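You operate a simulated robot arm through the tools that you are given. There is no shell and no other tool.

You run a simulated robot arm. Do the job below in one go: nothing can be reset, and whatever is moved stays where it is left.

## Task
Put things in order on the top of the check bench. At the end: the blue reel from the top of the check bench stands on top of the green roll; the silver ledge block stands where the silver roller stood; the yellow wiping pad stands where the silver ledge block stood; the silver roller from the top of the check bench stands where the black roller stood; the black roller from the top of the check bench stands where the blue reel stood; whatever was shut is shut again. Leave all else as you found it, and nothing knocked over.

It is judged by the outcome, as a careful person would: the job done as asked, and still so three seconds after it is handed in. It fails if anything else is knocked over, pushed out of place, dropped, spilled or broken.

## Robot
A 6-joint arm with a two-finger parallel gripper, fixed in place. Base frame: the origin is at the foot of the arm, x ahead of it, y to its left, z up; the work surface is at about z = 0. Lengths are in mm, angles in degrees, forces in N, time in s.
With the tool pointing down near the work surface it reaches from about 180 to 460 mm from the base axis. Its first joint turns from -70.0 to 70.0 degrees. Payload 1.9 kg.
The tool frame sits at the grasp point between the pads (the TCP): z along the fingers, y along the line on which they close. The tips reach 23 mm beyond it. The gripper opens to 94 mm. The fingers are 38 mm wide and 10 mm thick; the gripper's body (54 by 96 mm) begins 39 mm behind the TCP.
Orientation is that of the tool frame in the base frame, as [roll, pitch, yaw] about the fixed x, y, z axes, in that order (R = Rz(yaw) Ry(pitch) Rx(roll)). With the fingers straight down and closing along the base's y, the tool's x points along the base's -x, its y along +y and its z along -z.

## Interface
- The arm moves only by the tool send_rows. Its argument "commands" is a list of rows, each an object (a shift or turn left out is 0, a gripper value left out holds the last) with "angular": the turn, a rotation vector about the tool's x, y, z in degrees, a list of three; "dp": the shift along the tool's x, y, z in mm, a list of three; "jaw": the gripper command, from -1 (fully open) to 1 (shut), values between in proportion. In form: [{"angular": [ax, ay, az], "dp": [dx, dy, dz], "jaw": jaw}, ...]. A call has 1 to 20 rows; each row is the pose to reach, as a shift and turn from the pose commanded when the call began, along the tool's axes at that moment. Each row takes 0.2 s and may step no farther than 50 mm and 8.6 degrees from the row before; otherwise, or with a gripper value out of range, the whole call is refused. A pose out of reach is approached as far as the arm can. The call stops where the force on the tool passes 40 N (or 10 N more than at its start, if that is more) or the arm is blocked; 0.2 s more then pass. The fingers move at their own pace (about 108 mm/s each) and stop on an object; they squeeze with about 33 N. The grip force told is the motor's: it shows also when the fingers shut on nothing. Time passes only in rows, and 0.2 s behind the last, so rows that repeat a pose let the fingers close. The reply holds the time, the measured pose of the TCP, the force on the tool along the base axes, the opening and the grip force, in the units named above and with some noise, with the torque about the TCP (base axes, N m) and any sound that the robot's microphone picked up.
- Cameras (640 x 400 px; columns grow to the right, rows downward): "scene" is fixed at [65.7, 324, 416.5]; the picture's right is [-0.65, -0.76, 0.00], its down [-0.47, 0.40, -0.79] and it looks along [0.60, -0.51, -0.62] (base axes); focal length 214 px, centre (320, 200). "wrist" rides on the gripper at [86, 16, -74] in the tool frame; the picture's right is [-0.18, 0.98, 0.00], its down [-0.58, -0.11, -0.81] and it looks along [-0.79, -0.15, 0.59] (tool axes); focal length 243 px, centre (320, 200). There is no depth. A picture from a camera that has moved, and an enlarged one, comes with that camera's place and axes in the base frame and with its lens.
- camera(camera): a new picture of that camera. It takes no simulated time.
- zoom(camera, box): a new picture of the part [left, top, right, bottom] of that camera's present view, enlarged. It takes no simulated time.
- hand_in(): hands the job in; it is judged then, once.

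Places have to be worked out from the pictures, the camera data and where the tool is seen. Open the gripper and draw the arm clear of the work before you hand the job in, unless the task says otherwise.

The tools are called after ">>>" as a command line: name --argument value ..., lists and objects as JSON in quotes. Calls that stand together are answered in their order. send_rows: Moves the arm, as the interface text tells. Its arguments: {"type":"object","properties":{"commands":{"type":"array"}},"required":["commands"]} The other tools are called the same way: camera (camera) takes a picture; zoom (camera, box) takes an enlarged picture of a part of a camera's view; hand_in () hands the job in.

At the start:

```text
clock: 0.0
tool_pos: [261.5, 124.4, 319.8]
orientation: [180.0, -0.1, -180.0]
ft_force: [0.1, 0.3, -0.7]
wrist_torque: [-0.01, -0.01, -0.03]
gripper_width: 94.1
grasp_force: 0.1
```

scene: 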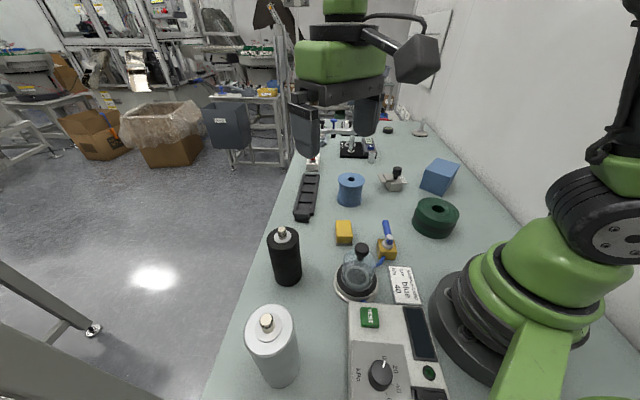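
wrist: 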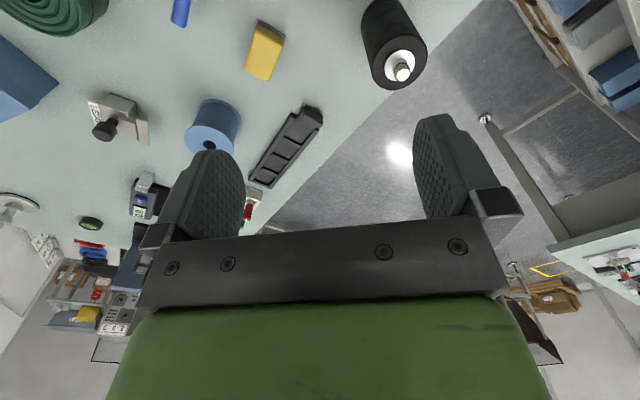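

The pictures show the bench with rollers, a blue reel, a green roll, a silver block, and a yellow pad. I look closer before moving anything.

>>> zoom --camera "scene" --box '[280, 120, 480, 245]'

>>> zoom --camera "scene" --box '[220, 210, 460, 400]'

>>> zoom --camera "wrist" --box '[0, 0, 440, 240]'

```text
3.20 times, centred on (380, 182) of scene
camera zoom: at [65.7, 324.0, 416.5], right [-0.65, -0.76, 0.0], down [-0.47, 0.4, -0.79], along [0.6, -0.51, -0.62], focal length 686 px, centre (128, 256)
```

zoom: 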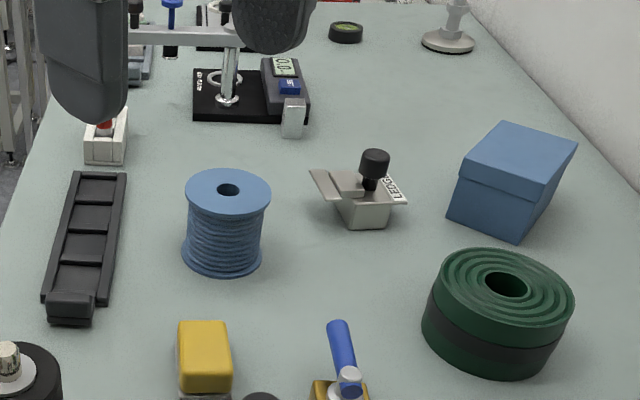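

```text
2.11 times, centred on (340, 305) of scene
camera zoom: at [65.7, 324.0, 416.5], right [-0.65, -0.76, 0.0], down [-0.47, 0.4, -0.79], along [0.6, -0.51, -0.62], focal length 452 px, centre (278, -21)
```

zoom: 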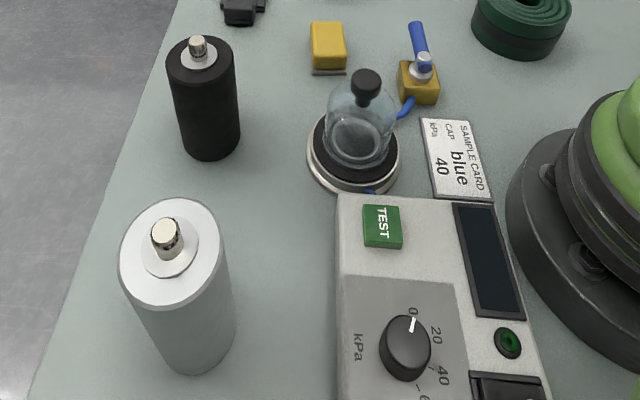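

```text
1.45 times, centred on (220, 120) of wrist
camera zoom: at [175.7, 140.6, 393.4], right [0.18, 0.98, 0.0], down [0.58, -0.11, 0.81], along [0.79, -0.15, -0.59], focal length 353 px, centre (466, 316)
```

zoom: 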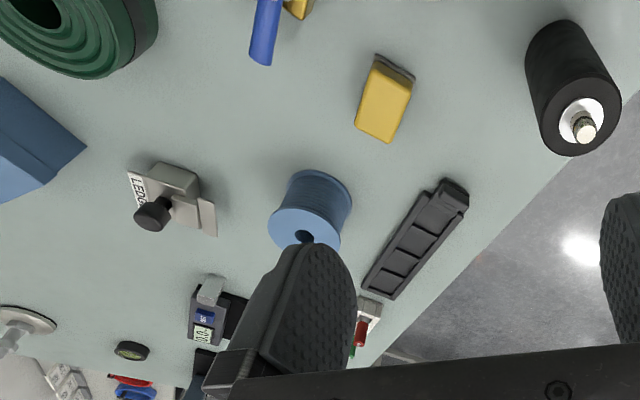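

I zoom in on each item to measure its outline in the fixed camera.

>>> zoom --camera "scene" --box '[320, 160, 400, 210]'

>>> zoom --camera "scene" --box '[400, 190, 480, 240]'

>>> zoom --camera "scene" --box '[360, 150, 440, 200]'

>>> zoom --camera "scene" --box '[320, 210, 400, 260]'

>>> zoom --camera "scene" --box '[236, 220, 348, 290]'

>>> zoom --camera "scene" --box '[208, 300, 368, 400]'

```text
8.00 times, centred on (360, 185) of scene
camera zoom: at [65.7, 324.0, 416.5], right [-0.65, -0.76, 0.0], down [-0.47, 0.4, -0.79], along [0.6, -0.51, -0.62], focal length 1716 px, centre (0, 320)
```

zoom: 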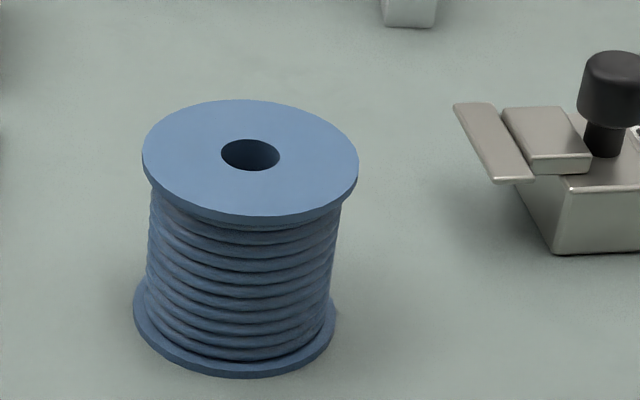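

```text
8.00 times, centred on (440, 215) of scene
camera zoom: at [65.7, 324.0, 416.5], right [-0.65, -0.76, 0.0], down [-0.47, 0.4, -0.79], along [0.6, -0.51, -0.62], focal length 1716 px, centre (-640, 80)
```

zoom: 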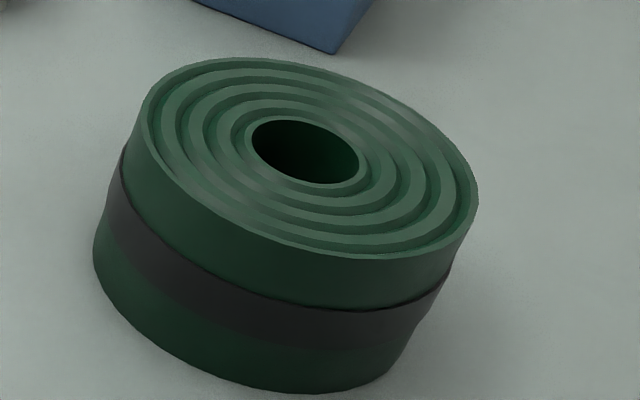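

```text
8.00 times, centred on (400, 175) of scene
camera zoom: at [65.7, 324.0, 416.5], right [-0.65, -0.76, 0.0], down [-0.47, 0.4, -0.79], along [0.6, -0.51, -0.62], focal length 1716 px, centre (-320, 400)
```

zoom: 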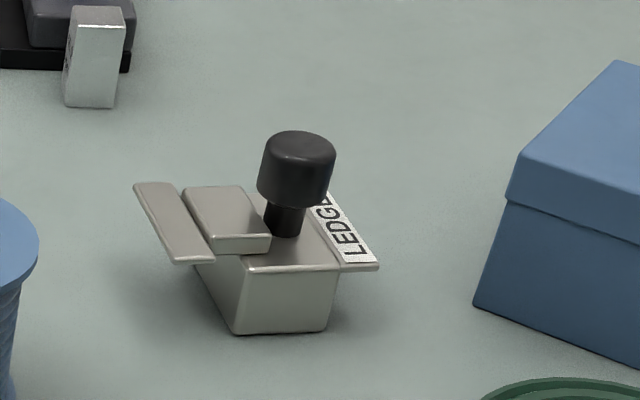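

```text
8.00 times, centred on (360, 235) of scene
camera zoom: at [65.7, 324.0, 416.5], right [-0.65, -0.76, 0.0], down [-0.47, 0.4, -0.79], along [0.6, -0.51, -0.62], focal length 1716 px, centre (0, -80)
```

zoom: 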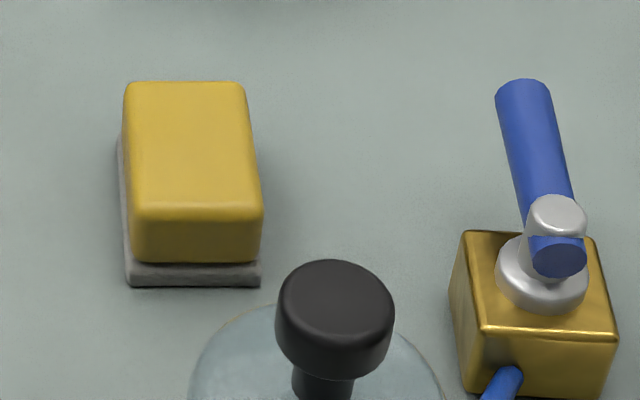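

```text
5.71 times, centred on (292, 255) of scene
camera zoom: at [65.7, 324.0, 416.5], right [-0.65, -0.76, 0.0], down [-0.47, 0.4, -0.79], along [0.6, -0.51, -0.62], focal length 1226 px, centre (480, -114)
```

zoom: 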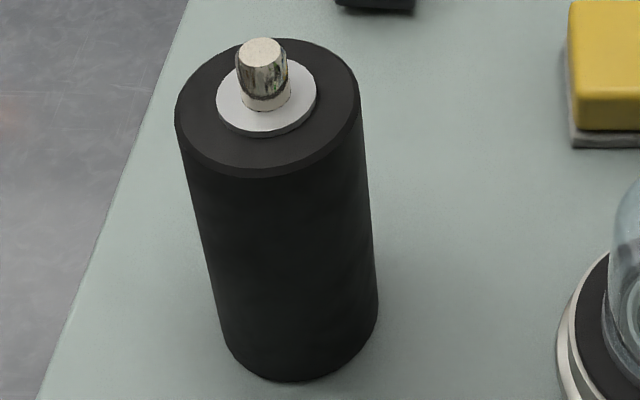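

```text
4.00 times, centred on (288, 350) of scene
camera zoom: at [65.7, 324.0, 416.5], right [-0.65, -0.76, 0.0], down [-0.47, 0.4, -0.79], along [0.6, -0.51, -0.62], focal length 858 px, centre (448, -400)
```

zoom: 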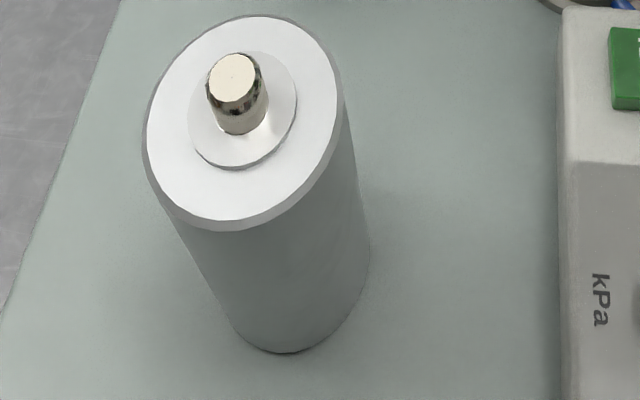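

From these views I judge the reel to be at about (412, -94), 80 mm across and 72 mm high. The green roll is at about (188, -176) and 60 mm high, the black roller at (315, 201), the silver roller at (186, 301), the ledge block near (350, -250) and the pad near (315, 31). I move above the reel with the gripper open and check with the wrist camera.

>>> send_rows --commands '[{"dp": [-13.5, -22, 14], "jaw": -1}, {"dp": [-27, -44, 28]}, {"dp": [-40.5, -66, 42]}, {"dp": [-54, -88, 56]}, {"dp": [-67.5, -110, 70]}, {"dp": [-81, -132, 84]}, {"dp": [-94.5, -154, 98]}, {"dp": [-108, -176, 112]}, {"dp": [-121.5, -198, 126]}, {"dp": [-138.5, -218.4, 139.8]}, {"dp": [-138.5, -218.4, 139.8]}]'

```text
clock: 2.4
tool_pos: [400.5, -96.1, 181.5]
orientation: [-180.0, 0.0, -179.9]
ft_force: [0.3, 0.1, 0.4]
wrist_torque: [0.0, -0.01, 0.01]
gripper_width: 94.0
grasp_force: 0.1
```

The arm reports (400.5, -96.1, 181.5), about 2 mm off the commanded pose. I take both pictures to locate the reel relative to the gripper.

>>> camera --camera "wrist"

>>> camera --camera "scene"

>>> send_rows --commands '[{"dp": [0, 0, 0]}]'

```text
taken
camera wrist: at [313.8, -79.5, 255.4], right [0.18, 0.98, 0.0], down [0.58, -0.11, 0.81], along [0.79, -0.15, -0.59], focal length 243 px, centre (320, 200)
```

wrist: 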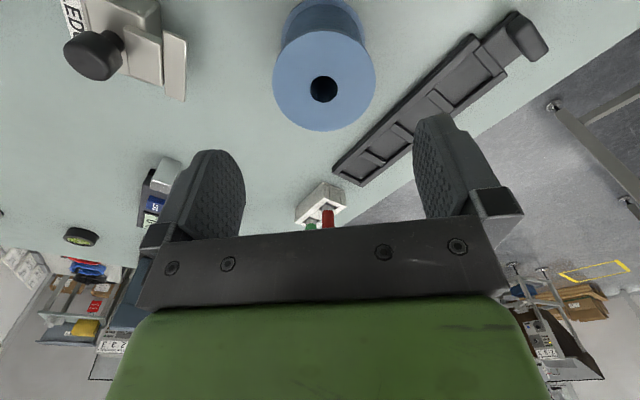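

```text
taken
```

scene: 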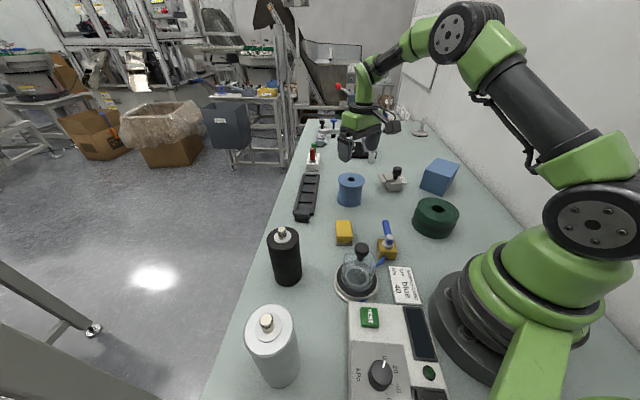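

```text
clock: 2.8
tool_pos: [399.7, -95.3, 181.5]
orientation: [180.0, 0.0, 180.0]
ft_force: [-0.7, 0.0, 0.0]
wrist_torque: [0.01, 0.0, 0.0]
gripper_width: 94.0
grasp_force: 0.1
```

The wrist view puts the reel's hub at about (414, -96), in agreement with the fixed camera. I centre over it and go down to just above the reel top.

>>> send_rows --commands '[{"dp": [-7, 0, 10]}, {"dp": [-13.8, -0.3, 25]}, {"dp": [-13.8, -0.3, 45]}, {"dp": [-13.8, -0.3, 65]}, {"dp": [-13.8, -0.3, 76]}, {"dp": [-13.8, -0.3, 76]}]'

>>> camera --camera "wrist"

>>> zoom --camera "scene" --box '[310, 130, 406, 215]'

```text
clock: 4.2
tool_pos: [413.5, -96.0, 103.5]
orientation: [-180.0, 0.0, 179.8]
ft_force: [0.4, 0.5, -0.4]
wrist_torque: [0.02, 0.01, 0.04]
gripper_width: 94.0
grasp_force: 0.1
```

```text
taken
camera wrist: at [327.1, -79.3, 178.4], right [0.19, 0.98, 0.0], down [0.58, -0.11, 0.81], along [0.79, -0.15, -0.59], focal length 243 px, centre (320, 200)
```

wrist: 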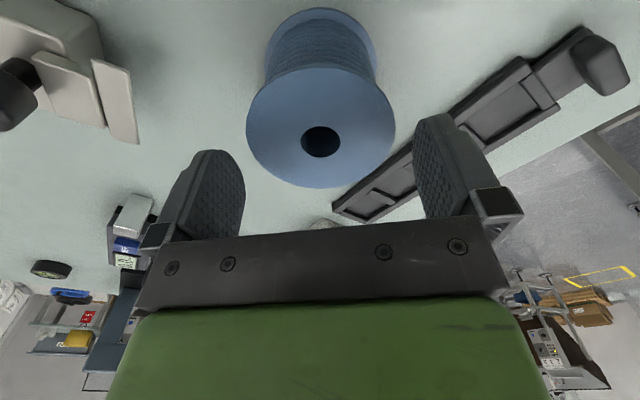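

```text
4.71 times, centred on (358, 172) of scene
camera zoom: at [65.7, 324.0, 416.5], right [-0.65, -0.76, 0.0], down [-0.47, 0.4, -0.79], along [0.6, -0.51, -0.62], focal length 1009 px, centre (141, 329)
```

zoom: 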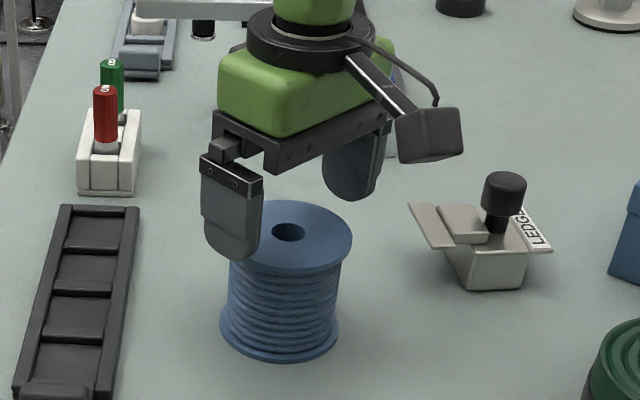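

The hub measures (415, -95.5) against a tool position of (413, -95.5), which is well centred. I lower the fingers over the flange to z≈58 and close.

>>> send_rows --commands '[{"dp": [-1.5, 0, 12]}, {"dp": [-1.5, 0, 24]}, {"dp": [-1.5, 0, 36]}, {"dp": [-1.5, 0, 46]}, {"dp": [-1.5, 0, 46]}, {"dp": [-1.5, 0, 46], "jaw": 0.2}, {"dp": [-1.5, 0, 46], "jaw": 1}, {"dp": [-1.5, 0, 46], "jaw": 1}, {"dp": [-1.5, 0, 46], "jaw": 1}]'

>>> zoom --camera "scene" --box '[310, 130, 406, 215]'

>>> camera --camera "wrist"

```text
clock: 6.2
tool_pos: [415.6, -94.5, 57.4]
orientation: [180.0, 0.0, 180.0]
ft_force: [-0.6, -0.6, -0.2]
wrist_torque: [-0.01, 0.02, 0.02]
gripper_width: 79.1
grasp_force: 32.9
```

```text
4.71 times, centred on (358, 172) of scene
camera zoom: at [65.7, 324.0, 416.5], right [-0.65, -0.76, 0.0], down [-0.47, 0.4, -0.79], along [0.6, -0.51, -0.62], focal length 1009 px, centre (141, 329)
```

zoom: 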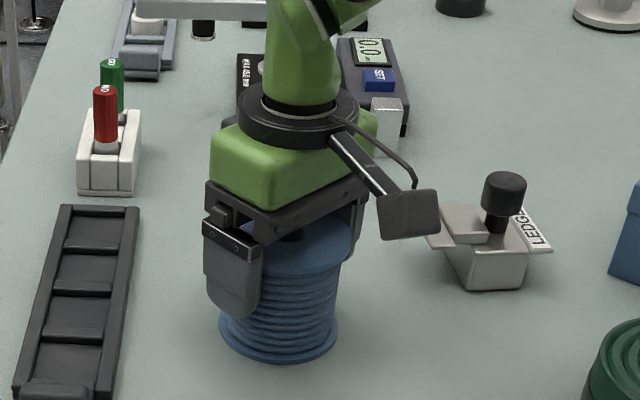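

```text
taken
camera wrist: at [329.4, -78.2, 132.1], right [0.18, 0.98, 0.0], down [0.58, -0.11, 0.81], along [0.79, -0.15, -0.59], focal length 243 px, centre (320, 200)
```

wrist: 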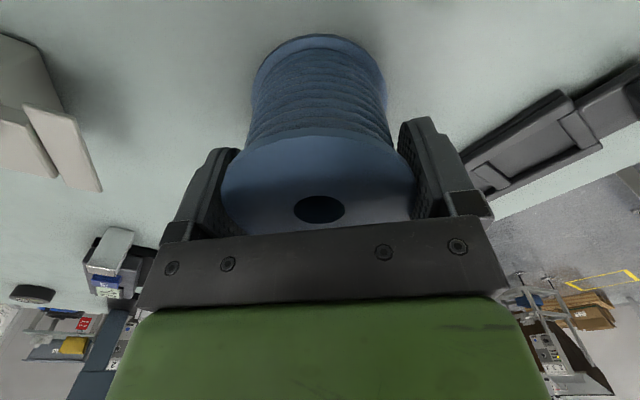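

The reel is gripped at 79 mm opening with the tool at (415.4, -94.5, 57.6), so I note its old place as (415, -95). I lift it gently and check that it hangs straight.

>>> send_rows --commands '[{"dp": [0, 0, -5]}, {"dp": [0, 0, -15]}, {"dp": [0, 0, -30]}, {"dp": [0, 0, -48]}, {"dp": [0, 0, -66]}, {"dp": [0, 0, -84]}, {"dp": [0, 0, -95]}, {"dp": [0, 0, -95]}]'

>>> camera --camera "scene"

>>> camera --camera "wrist"

```text
clock: 8.0
tool_pos: [416.2, -95.2, 153.4]
orientation: [180.0, 0.0, -180.0]
ft_force: [0.1, -0.5, -1.3]
wrist_torque: [-0.05, -0.02, -0.03]
gripper_width: 78.8
grasp_force: 33.2
```

```text
taken
```

scene: 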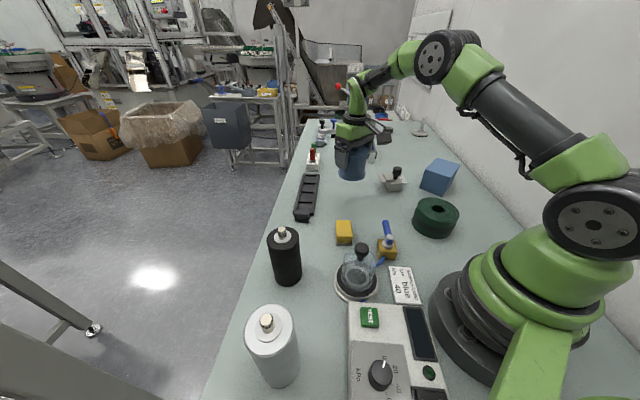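

```text
taken
camera wrist: at [328.7, -77.4, 227.2], right [0.18, 0.98, 0.0], down [0.58, -0.11, 0.81], along [0.79, -0.15, -0.59], focal length 243 px, centre (320, 200)
```

wrist: 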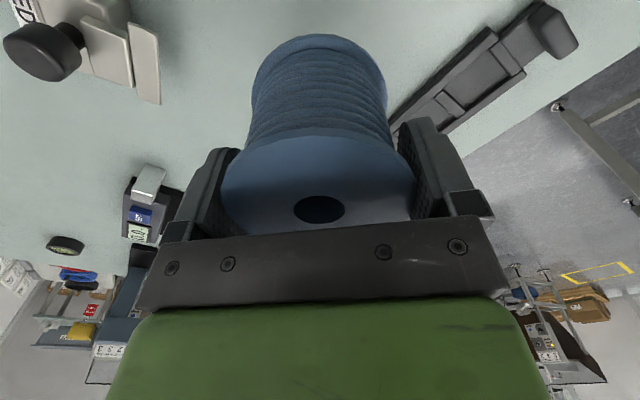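

The reel hangs straight and is light. I carry it over the green roll at about (190, -176), keeping the reel bottom near z = 95.

>>> send_rows --commands '[{"dp": [10, -3.7, 0]}, {"dp": [28, -10.4, 0]}, {"dp": [50, -18.5, 0]}, {"dp": [74, -27.4, 0]}, {"dp": [98, -36.2, 0]}, {"dp": [122, -45.1, 0]}, {"dp": [146, -54, 0]}, {"dp": [170, -62.8, 0]}, {"dp": [192, -71, 0]}, {"dp": [210, -77.6, 0]}, {"dp": [220, -81.3, 0]}, {"dp": [224.8, -83.1, 0]}, {"dp": [224.8, -83.1, 0]}]'

>>> zoom --camera "scene" --box '[384, 140, 496, 245]'

>>> camera --camera "wrist"

```text
clock: 10.8
tool_pos: [189.9, -178.0, 153.5]
orientation: [180.0, 0.1, -180.0]
ft_force: [0.3, -0.4, -1.0]
wrist_torque: [-0.02, -0.03, -0.03]
gripper_width: 79.0
grasp_force: 33.4
```

```text
3.81 times, centred on (440, 192) of scene
camera zoom: at [65.7, 324.0, 416.5], right [-0.65, -0.76, 0.0], down [-0.47, 0.4, -0.79], along [0.6, -0.51, -0.62], focal length 817 px, centre (-137, 229)
```

zoom: 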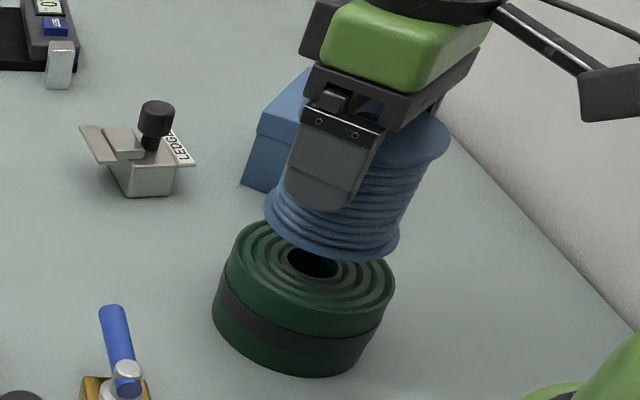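

```text
taken
camera wrist: at [103.7, -161.2, 227.9], right [0.18, 0.98, 0.0], down [0.58, -0.11, 0.81], along [0.79, -0.15, -0.59], focal length 243 px, centre (320, 200)
```

wrist: 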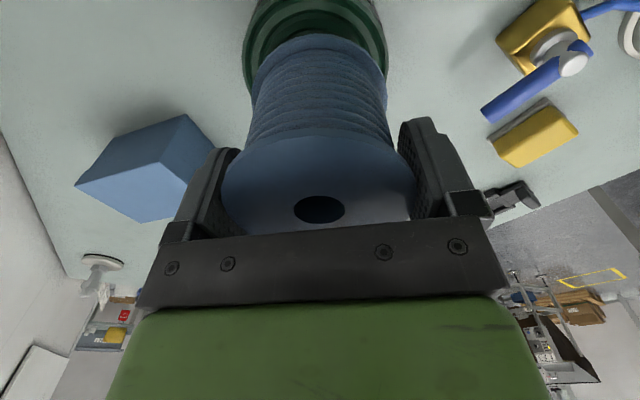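

The tool sits at (189.8, -177.2, 153.8). I zoom in on both views to check how the reel's axis lines up with the roll's.

>>> zoom --camera "wrist" --box '[220, 0, 420, 125]'

>>> zoom --camera "scene" --box '[400, 165, 480, 240]'

```text
3.20 times, centred on (320, 62) of wrist
camera zoom: at [103.7, -161.2, 227.9], right [0.18, 0.98, 0.0], down [0.58, -0.11, 0.81], along [0.79, -0.15, -0.59], focal length 776 px, centre (320, 640)
```

zoom: 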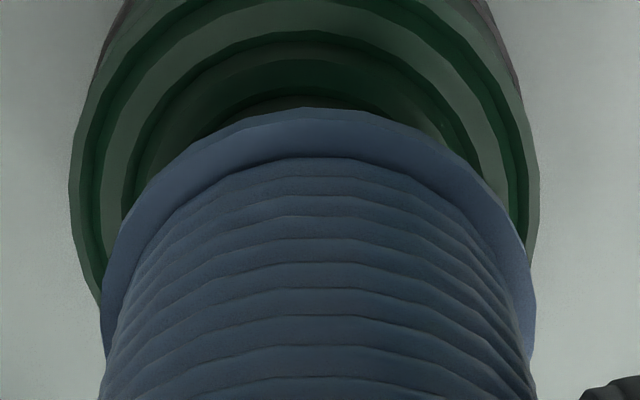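

```text
5.33 times, centred on (440, 202) of scene
camera zoom: at [65.7, 324.0, 416.5], right [-0.65, -0.76, 0.0], down [-0.47, 0.4, -0.79], along [0.6, -0.51, -0.62], focal length 1144 px, centre (-320, 187)
```

zoom: 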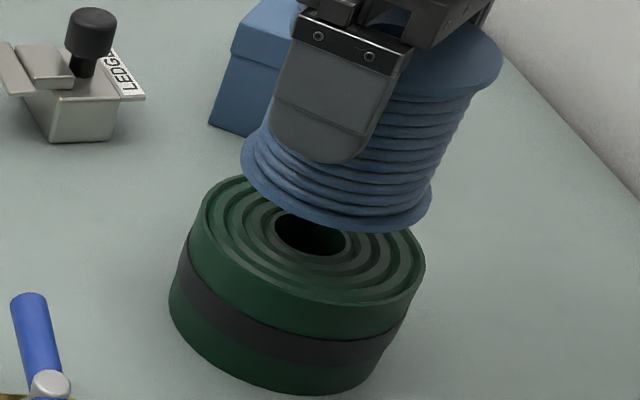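

The fixed camera shows the reel and roll on the same bearing. The wrist view puts the roll about 3 mm further in -y, so I shift by that and lower until the reel is just above the roll.

>>> send_rows --commands '[{"dp": [0, -2.5, 0]}, {"dp": [0, -2.5, 12]}, {"dp": [0, -2.5, 24]}, {"dp": [0, -2.5, 31]}, {"dp": [0, -2.5, 31]}]'

>>> zoom --camera "scene" --box '[400, 165, 480, 240]'

>>> zoom --camera "wrist" --box '[220, 0, 420, 125]'

```text
clock: 12.0
tool_pos: [188.5, -178.6, 119.3]
orientation: [-180.0, 0.0, -179.9]
ft_force: [0.9, -0.9, -2.2]
wrist_torque: [0.0, -0.01, 0.0]
gripper_width: 78.6
grasp_force: 32.9
```

```text
5.33 times, centred on (440, 202) of scene
camera zoom: at [65.7, 324.0, 416.5], right [-0.65, -0.76, 0.0], down [-0.47, 0.4, -0.79], along [0.6, -0.51, -0.62], focal length 1144 px, centre (-320, 187)
```

zoom: 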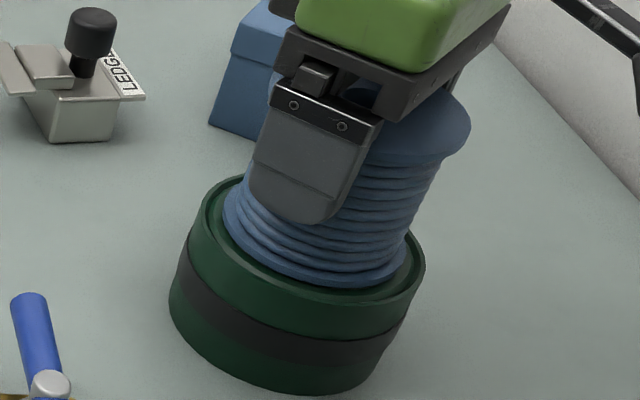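

```text
3.20 times, centred on (320, 62) of wrist
camera zoom: at [103.1, -163.0, 194.6], right [0.18, 0.98, 0.0], down [0.58, -0.11, 0.81], along [0.79, -0.15, -0.59], focal length 776 px, centre (320, 640)
```

zoom: 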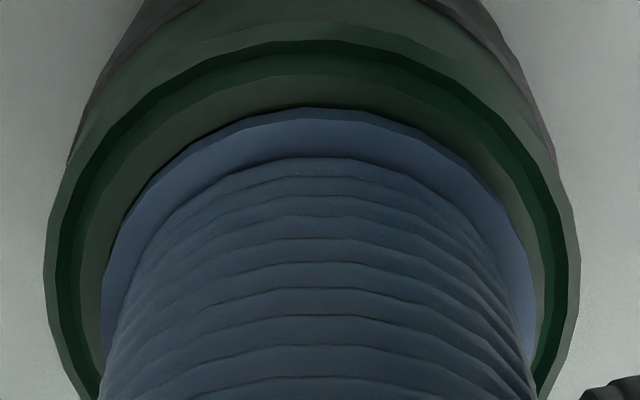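

The reel is almost seated and well centred on the roll. I lower it in 1 mm steps and watch the force.

>>> send_rows --commands '[{"dp": [0, -1, 0.5]}, {"dp": [0, -1, 1.5]}, {"dp": [0, -1, 2.2]}, {"dp": [0, -1, 2.2]}]'

>>> zoom --camera "scene" --box '[400, 165, 480, 240]'

```text
clock: 13.0
tool_pos: [189.1, -180.3, 119.9]
orientation: [-180.0, 0.0, 179.9]
ft_force: [0.6, -0.5, -0.9]
wrist_torque: [0.04, -0.03, -0.02]
gripper_width: 78.7
grasp_force: 32.6
```

```text
5.33 times, centred on (440, 202) of scene
camera zoom: at [65.7, 324.0, 416.5], right [-0.65, -0.76, 0.0], down [-0.47, 0.4, -0.79], along [0.6, -0.51, -0.62], focal length 1144 px, centre (-320, 187)
```

zoom: 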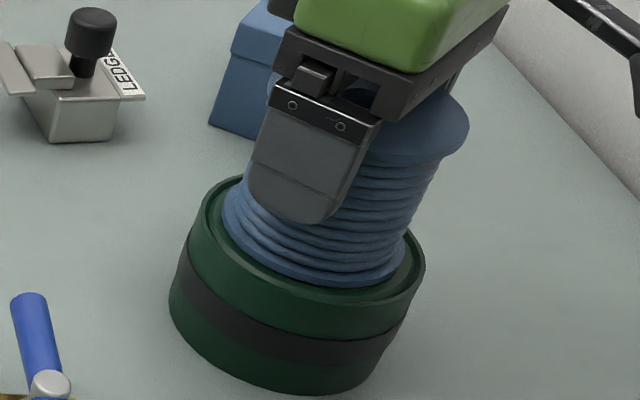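

There is no contact yet, as the force still shows only the reel's own weight. I lower in further small steps.

>>> send_rows --commands '[{"dp": [0, 0, 0.7]}, {"dp": [0, 0, 1.4]}, {"dp": [0, 0, 1.4]}]'

>>> camera --camera "wrist"

```text
clock: 13.8
tool_pos: [189.8, -180.7, 118.2]
orientation: [179.9, 0.0, 180.0]
ft_force: [-5.7, 2.0, 18.0]
wrist_torque: [0.3, 0.22, -0.03]
gripper_width: 79.1
grasp_force: 33.5
```

```text
taken
camera wrist: at [104.2, -164.4, 191.6], right [0.19, 0.98, 0.0], down [0.58, -0.11, 0.81], along [0.79, -0.15, -0.59], focal length 243 px, centre (320, 200)
```

wrist: 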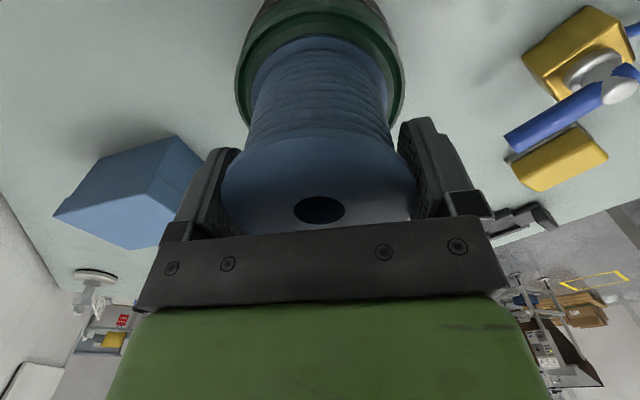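

The reel touches the roll (18 N upward) at z≈117.6. I ease off slightly, open the gripper, and then go straight up.

>>> send_rows --commands '[{"dp": [0, 0, -0.6]}, {"dp": [0, 0, -0.6], "jaw": 0.6}, {"dp": [0, 0, -0.6], "jaw": -1}, {"dp": [0, 0, -0.6], "jaw": -1}, {"dp": [0, 0, -0.6], "jaw": -1}]'

>>> camera --camera "wrist"

>>> zoom --camera "scene" --box '[400, 165, 480, 240]'

```text
clock: 15.0
tool_pos: [189.1, -181.2, 117.6]
orientation: [179.9, 0.1, 180.0]
ft_force: [0.7, -0.3, 0.8]
wrist_torque: [0.01, 0.0, 0.02]
gripper_width: 94.0
grasp_force: 0.1
```

```text
taken
camera wrist: at [104.4, -165.0, 192.5], right [0.18, 0.98, 0.0], down [0.58, -0.11, 0.81], along [0.79, -0.15, -0.59], focal length 243 px, centre (320, 200)
```

wrist: 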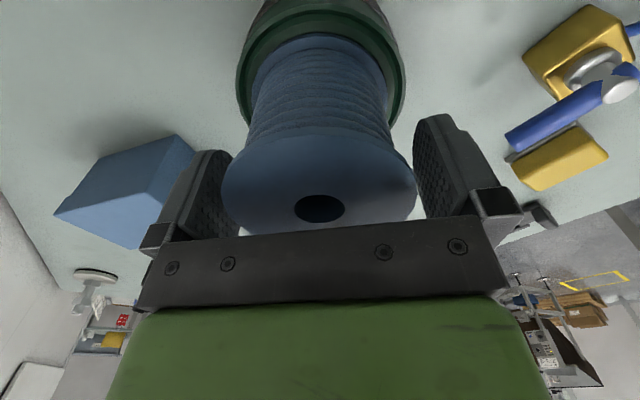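

```text
5.33 times, centred on (440, 202) of scene
camera zoom: at [65.7, 324.0, 416.5], right [-0.65, -0.76, 0.0], down [-0.47, 0.4, -0.79], along [0.6, -0.51, -0.62], focal length 1144 px, centre (-320, 187)
```

zoom: 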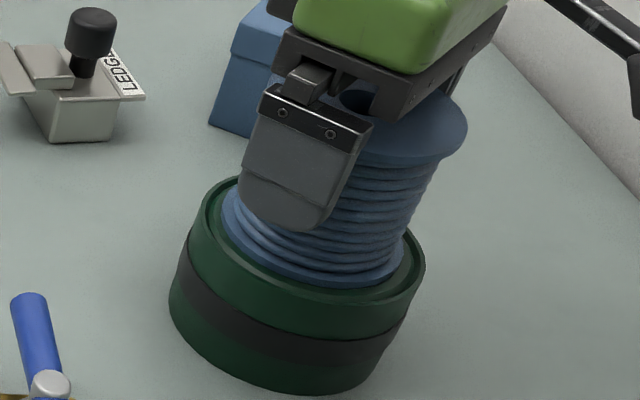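

The reel stands free on the roll. I go straight up, then travel at a safe height toward the black roller.

>>> send_rows --commands '[{"dp": [0, 0, -10]}, {"dp": [0, 0, -25]}, {"dp": [0, 0, -45]}, {"dp": [0, 0, -70]}, {"dp": [0, 0, -95]}, {"dp": [0, 0, -120]}, {"dp": [-12, 40, -120]}, {"dp": [-24, 80, -120]}, {"dp": [-36, 120, -120]}, {"dp": [-48, 160, -120]}, {"dp": [-60, 200, -120]}, {"dp": [-72, 240, -120]}, {"dp": [-84, 280, -120]}, {"dp": [-95, 320, -120]}, {"dp": [-103, 355, -120]}, {"dp": [-108, 382, -120]}, {"dp": [-108, 382, -120]}]'

>>> camera --camera "wrist"

>>> camera --camera "scene"

```text
clock: 18.6
tool_pos: [299.0, 201.4, 236.8]
orientation: [180.0, 0.0, 179.9]
ft_force: [0.1, -0.5, -0.7]
wrist_torque: [0.0, 0.02, 0.02]
gripper_width: 94.1
grasp_force: 0.1
```

```text
taken
camera wrist: at [212.7, 217.5, 311.0], right [0.19, 0.98, 0.0], down [0.58, -0.11, 0.81], along [0.79, -0.15, -0.59], focal length 243 px, centre (320, 200)
```

wrist: 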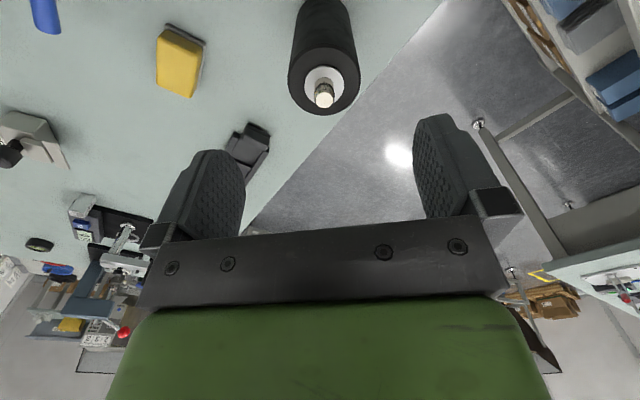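

```text
taken
```

scene: 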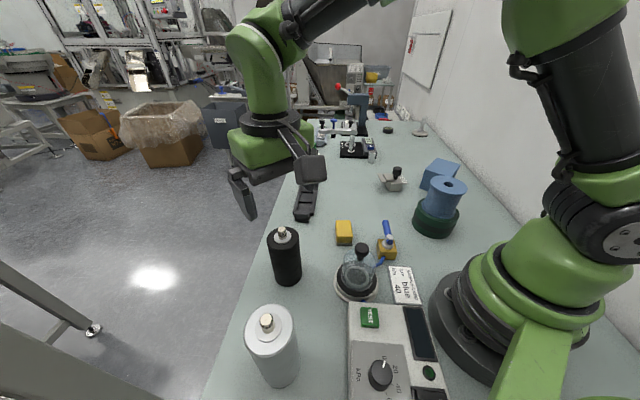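

The reel stands on the roll undisturbed. I zoom in on the black roller in the wrist view to fix its place.

>>> zoom --camera "wrist" --box '[260, 0, 400, 120]'

>>> zoom --camera "scene" --box '[400, 150, 480, 245]'

```text
3.33 times, centred on (330, 60) of wrist
camera zoom: at [212.7, 217.5, 311.0], right [0.19, 0.98, 0.0], down [0.58, -0.11, 0.81], along [0.79, -0.15, -0.59], focal length 809 px, centre (287, 667)
```

zoom: 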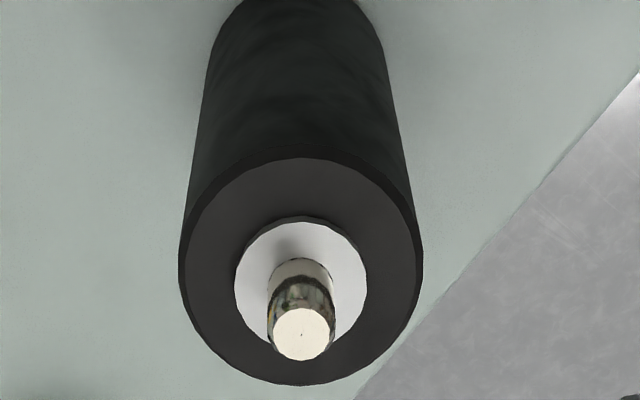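

```text
4.21 times, centred on (440, 198) of scene
camera zoom: at [65.7, 324.0, 416.5], right [-0.65, -0.76, 0.0], down [-0.47, 0.4, -0.79], along [0.6, -0.51, -0.62], focal length 903 px, centre (-185, 210)
```

zoom: 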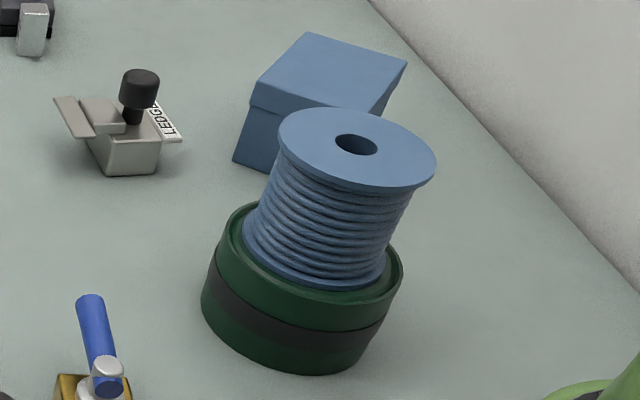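

The two cameras agree on the black roller's axis near (312.5, 202.3), 60 mm across, body top at z≈120 and shaft tip at z≈142. I move over it and go down to grip near the top at z≈110.

>>> send_rows --commands '[{"dp": [-7, 0.5, 15]}, {"dp": [-13.8, 0.9, 35]}, {"dp": [-13.8, 0.9, 60]}, {"dp": [-13.8, 0.9, 80]}, {"dp": [-13.8, 0.9, 80]}]'

>>> camera --camera "wrist"

>>> zoom --camera "scene" --box '[220, 150, 380, 300]'

```text
clock: 19.8
tool_pos: [311.6, 201.3, 155.9]
orientation: [-179.9, 0.0, 179.9]
ft_force: [-0.4, 0.4, 0.6]
wrist_torque: [-0.02, 0.0, -0.01]
gripper_width: 94.1
grasp_force: 0.0
```

```text
taken
camera wrist: at [225.8, 218.5, 230.5], right [0.19, 0.98, 0.0], down [0.58, -0.11, 0.81], along [0.79, -0.15, -0.59], focal length 243 px, centre (320, 200)
```

wrist: 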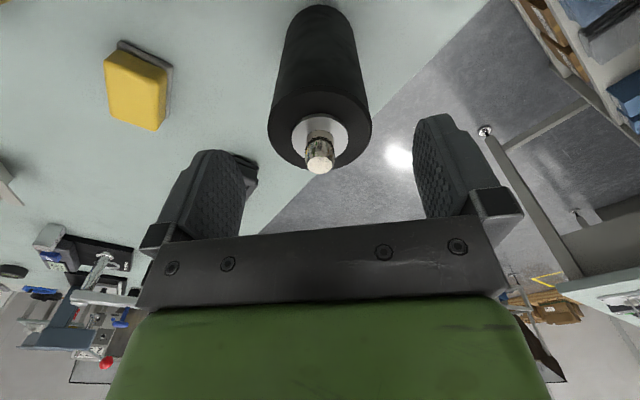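

```text
2.67 times, centred on (300, 225) of scene
camera zoom: at [65.7, 324.0, 416.5], right [-0.65, -0.76, 0.0], down [-0.47, 0.4, -0.79], along [0.6, -0.51, -0.62], focal length 572 px, centre (373, 133)
```

zoom: 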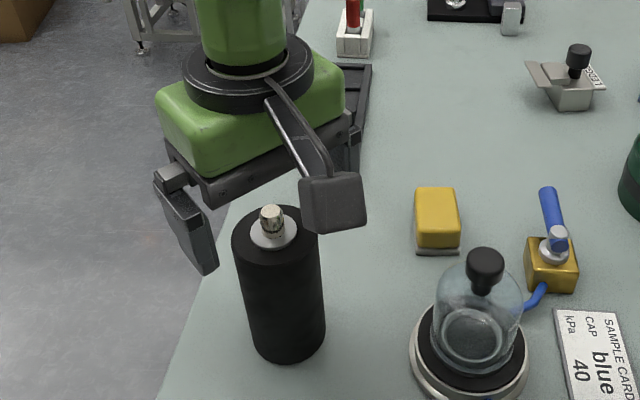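

The roller's shaft is in line with the gripper's centre. I go down to z≈110 and close.

>>> send_rows --commands '[{"dp": [0, 0, 15]}, {"dp": [0, 0, 30]}, {"dp": [0, 0, 41]}, {"dp": [0, 0, 46.5]}, {"dp": [0, 0, 46.5]}, {"dp": [0, 0, 46.5], "jaw": 0}, {"dp": [0, 0, 46.5], "jaw": 0.3}, {"dp": [0, 0, 46.5], "jaw": 1}, {"dp": [0, 0, 46.5], "jaw": 1}, {"dp": [0, 0, 46.5], "jaw": 1}]'

>>> camera --camera "wrist"

>>> zoom --camera "scene" --box '[220, 150, 380, 300]'

```text
clock: 22.0
tool_pos: [310.9, 201.0, 110.8]
orientation: [-180.0, 0.1, -180.0]
ft_force: [0.7, 1.3, 0.1]
wrist_torque: [0.06, -0.02, 0.03]
gripper_width: 58.5
grasp_force: 33.0
```

```text
taken
camera wrist: at [225.6, 217.5, 185.6], right [0.18, 0.98, 0.0], down [0.58, -0.11, 0.81], along [0.79, -0.15, -0.59], focal length 243 px, centre (320, 200)
```

wrist: 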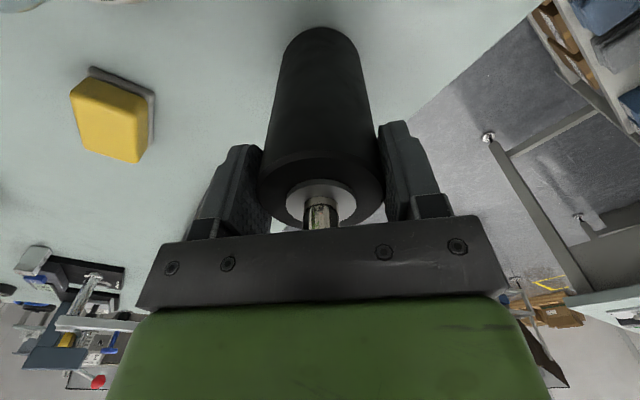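

```text
2.67 times, centred on (300, 225) of scene
camera zoom: at [65.7, 324.0, 416.5], right [-0.65, -0.76, 0.0], down [-0.47, 0.4, -0.79], along [0.6, -0.51, -0.62], focal length 572 px, centre (373, 133)
```

zoom: 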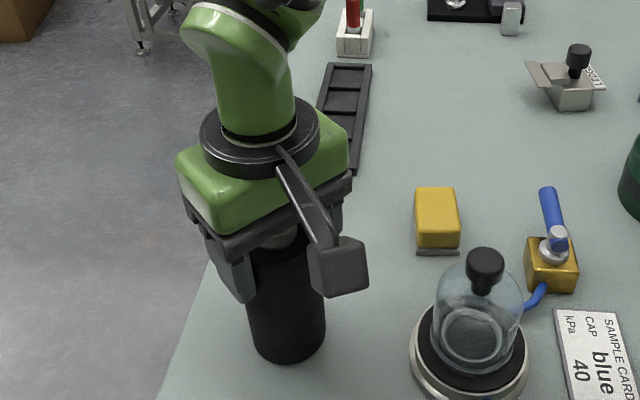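

The black roller is gripped at 58.5 mm with the tool at (311.7, 201.5, 111.6), which I note as its old place. I lift it and check the load.

>>> send_rows --commands '[{"dp": [0, 0, -4]}, {"dp": [0, 0, -12]}, {"dp": [0, 0, -25]}, {"dp": [0, 0, -40]}, {"dp": [0, 0, -55]}, {"dp": [0, 0, -68]}, {"dp": [0, 0, -76]}, {"dp": [0, 0, -76]}]'

>>> camera --camera "wrist"

>>> camera --camera "scene"

```text
clock: 23.8
tool_pos: [312.5, 199.9, 187.9]
orientation: [-179.9, 0.1, 180.0]
ft_force: [0.0, 0.1, -3.8]
wrist_torque: [0.02, -0.01, 0.02]
gripper_width: 58.3
grasp_force: 33.2
```

```text
taken
camera wrist: at [226.3, 216.8, 262.2], right [0.18, 0.98, 0.0], down [0.58, -0.11, 0.81], along [0.79, -0.15, -0.59], focal length 243 px, centre (320, 200)
```

wrist: 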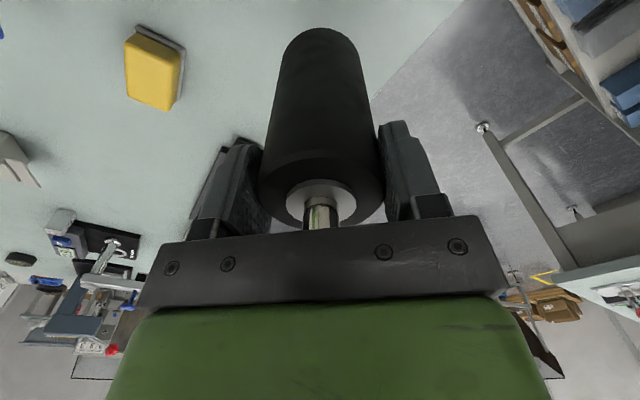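

```text
taken
```

scene: 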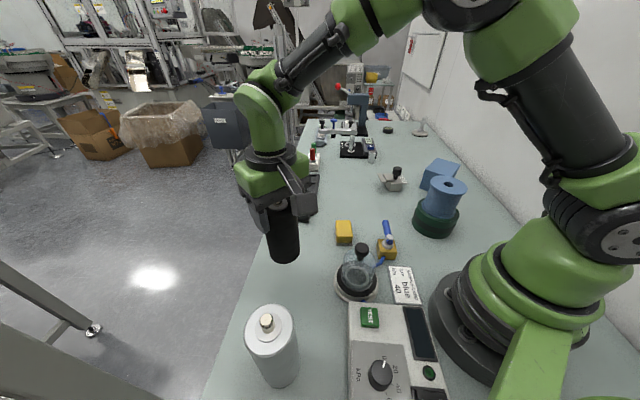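

The black roller weighs about 0.4 kg and hangs straight. I carry it over to the reel's old place, (414.5, -95).

>>> send_rows --commands '[{"dp": [-3.4, -10, 0]}, {"dp": [-9.6, -28, 0]}, {"dp": [-17.1, -50, 0]}, {"dp": [-25.7, -75, 0]}, {"dp": [-34.2, -100, 0]}, {"dp": [-42.8, -125, 0]}, {"dp": [-51.4, -150, 0]}, {"dp": [-59.9, -175, 0]}, {"dp": [-68.5, -200, 0]}, {"dp": [-77.1, -225, 0]}, {"dp": [-85.6, -250, 0]}, {"dp": [-93, -272, 0]}, {"dp": [-98.6, -288, 0]}, {"dp": [-101.3, -295.8, 0]}, {"dp": [-101.3, -295.8, 0]}]'

>>> camera --camera "wrist"

>>> camera --camera "scene"

```text
clock: 27.0
tool_pos: [413.6, -97.1, 188.0]
orientation: [-180.0, 0.0, 180.0]
ft_force: [-0.4, 0.0, -3.6]
wrist_torque: [-0.06, 0.02, 0.02]
gripper_width: 58.1
grasp_force: 33.1
```

```text
taken
camera wrist: at [327.3, -79.4, 262.1], right [0.18, 0.98, 0.0], down [0.58, -0.11, 0.81], along [0.79, -0.15, -0.59], focal length 243 px, centre (320, 200)
```

wrist: 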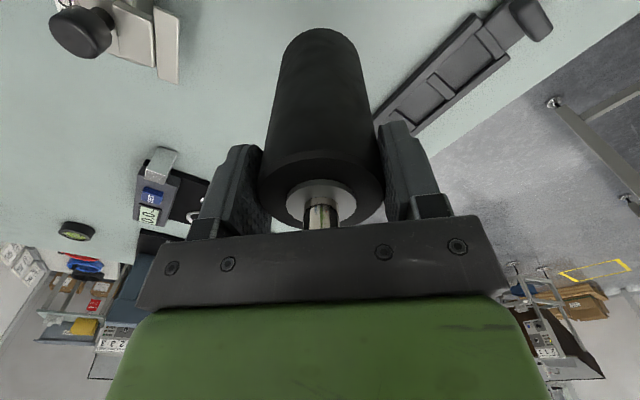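

```text
taken
```

scene: 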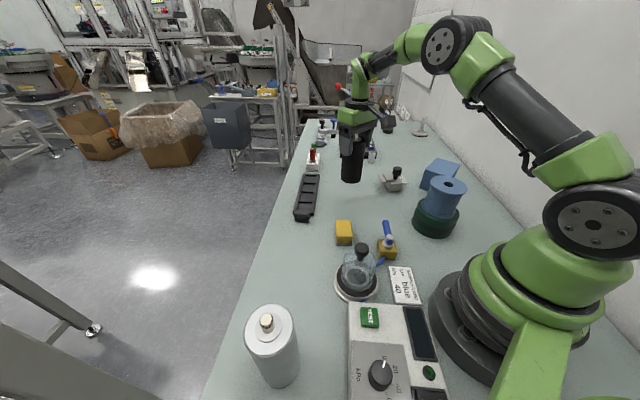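

The tool is at (413.4, -95.5, 188.1). I lower to about 3 mm above bench contact, then feel for it.

>>> send_rows --commands '[{"dp": [0, 0, 12]}, {"dp": [0, 0, 27]}, {"dp": [0, 0, 42]}, {"dp": [0, 0, 57]}, {"dp": [0, 0, 67]}, {"dp": [0, 0, 72.5]}, {"dp": [0, 0, 72.5]}]'

>>> zoom --camera "scene" --box '[310, 130, 406, 215]'

>>> camera --camera "wrist"

```text
clock: 28.6
tool_pos: [415.2, -93.0, 113.9]
orientation: [-179.9, -0.1, 179.9]
ft_force: [0.0, 0.7, -3.7]
wrist_torque: [0.02, 0.02, 0.01]
gripper_width: 58.3
grasp_force: 32.6
```

```text
4.71 times, centred on (358, 172) of scene
camera zoom: at [65.7, 324.0, 416.5], right [-0.65, -0.76, 0.0], down [-0.47, 0.4, -0.79], along [0.6, -0.51, -0.62], focal length 1009 px, centre (141, 329)
```

zoom: 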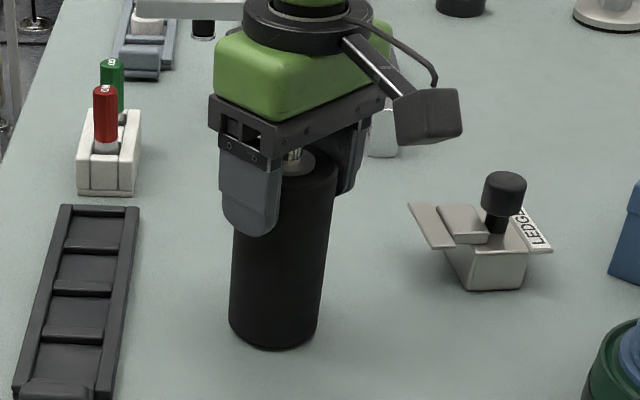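

```text
taken
camera wrist: at [328.6, -77.1, 188.5], right [0.19, 0.98, 0.0], down [0.58, -0.11, 0.81], along [0.79, -0.15, -0.59], focal length 243 px, centre (320, 200)
```

wrist: 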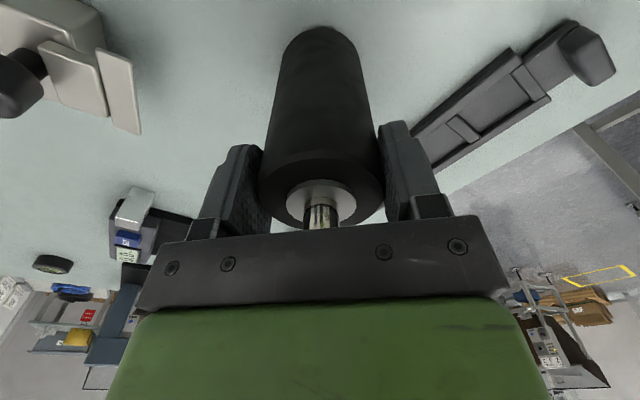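

The roller is about 3 mm above the bench and sits about 3 mm off the reel's old footprint in the fixed view. I correct by (-1.5, -2.2) and lower in small steps.

>>> send_rows --commands '[{"dp": [1.5, -2.2, 0]}, {"dp": [1.5, -2.2, 1]}, {"dp": [1.5, -2.2, 2]}, {"dp": [1.5, -2.2, 2]}]'

>>> zoom --camera "scene" --box '[310, 130, 406, 215]'

>>> zoom --camera "wrist" --box '[200, 0, 440, 150]'

```text
clock: 29.6
tool_pos: [413.3, -95.3, 112.7]
orientation: [180.0, 0.0, -179.9]
ft_force: [0.4, 0.0, -3.2]
wrist_torque: [-0.02, 0.02, 0.02]
gripper_width: 58.2
grasp_force: 33.3
```

```text
4.71 times, centred on (358, 172) of scene
camera zoom: at [65.7, 324.0, 416.5], right [-0.65, -0.76, 0.0], down [-0.47, 0.4, -0.79], along [0.6, -0.51, -0.62], focal length 1009 px, centre (141, 329)
```

zoom: 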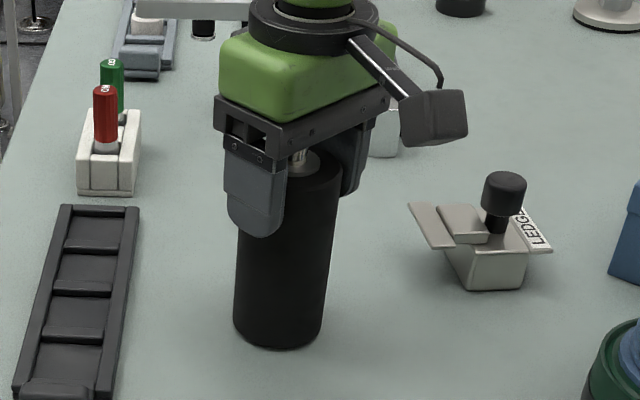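

```text
2.67 times, centred on (320, 75) of wrist
camera zoom: at [326.9, -79.7, 187.7], right [0.18, 0.98, 0.0], down [0.58, -0.11, 0.81], along [0.79, -0.15, -0.59], focal length 647 px, centre (320, 533)
```

zoom: 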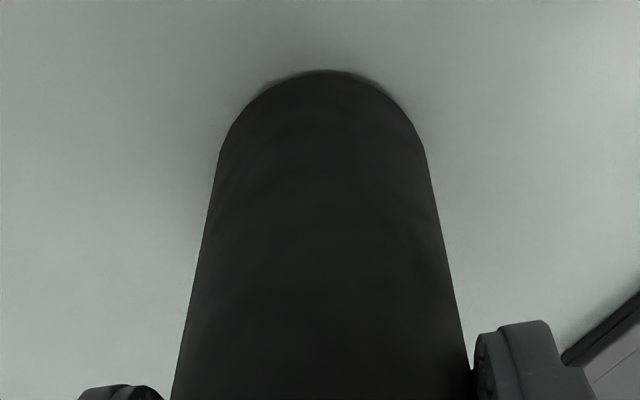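

The footprint centre now matches the reel's old one (column 278.5). There is no contact yet, so I keep lowering gently.

>>> send_rows --commands '[{"dp": [0, 0, 0.8]}, {"dp": [0, 0, 1.6]}, {"dp": [0, 0, 1.6]}]'

```text
clock: 30.4
tool_pos: [411.9, -96.2, 112.3]
orientation: [180.0, 0.0, -180.0]
ft_force: [-0.8, 0.0, -4.0]
wrist_torque: [0.01, -0.03, 0.0]
gripper_width: 58.3
grasp_force: 33.0
```

The force still shows only the roller's weight, so I lower about 1 mm more.

>>> send_rows --commands '[{"dp": [0, 0, 0.6]}, {"dp": [0, 0, 1.2]}, {"dp": [0, 0, 1.2]}]'

>>> zoom --camera "scene" --box '[310, 130, 406, 215]'

```text
clock: 31.2
tool_pos: [412.5, -96.5, 113.0]
orientation: [-179.9, 0.1, -180.0]
ft_force: [3.0, -4.4, 1.1]
wrist_torque: [-0.36, -0.19, 0.05]
gripper_width: 58.3
grasp_force: 32.3
```

```text
4.71 times, centred on (358, 172) of scene
camera zoom: at [65.7, 324.0, 416.5], right [-0.65, -0.76, 0.0], down [-0.47, 0.4, -0.79], along [0.6, -0.51, -0.62], focal length 1009 px, centre (141, 329)
```

zoom: 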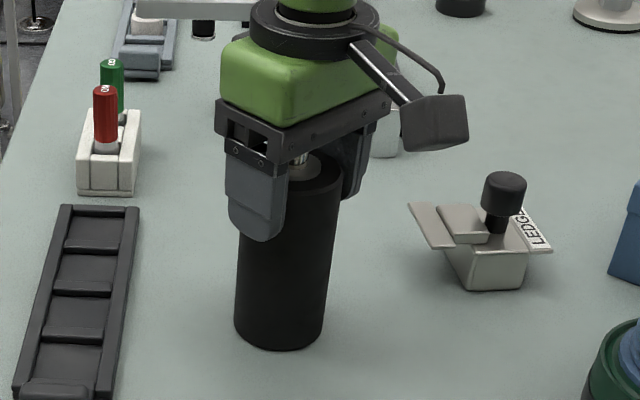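

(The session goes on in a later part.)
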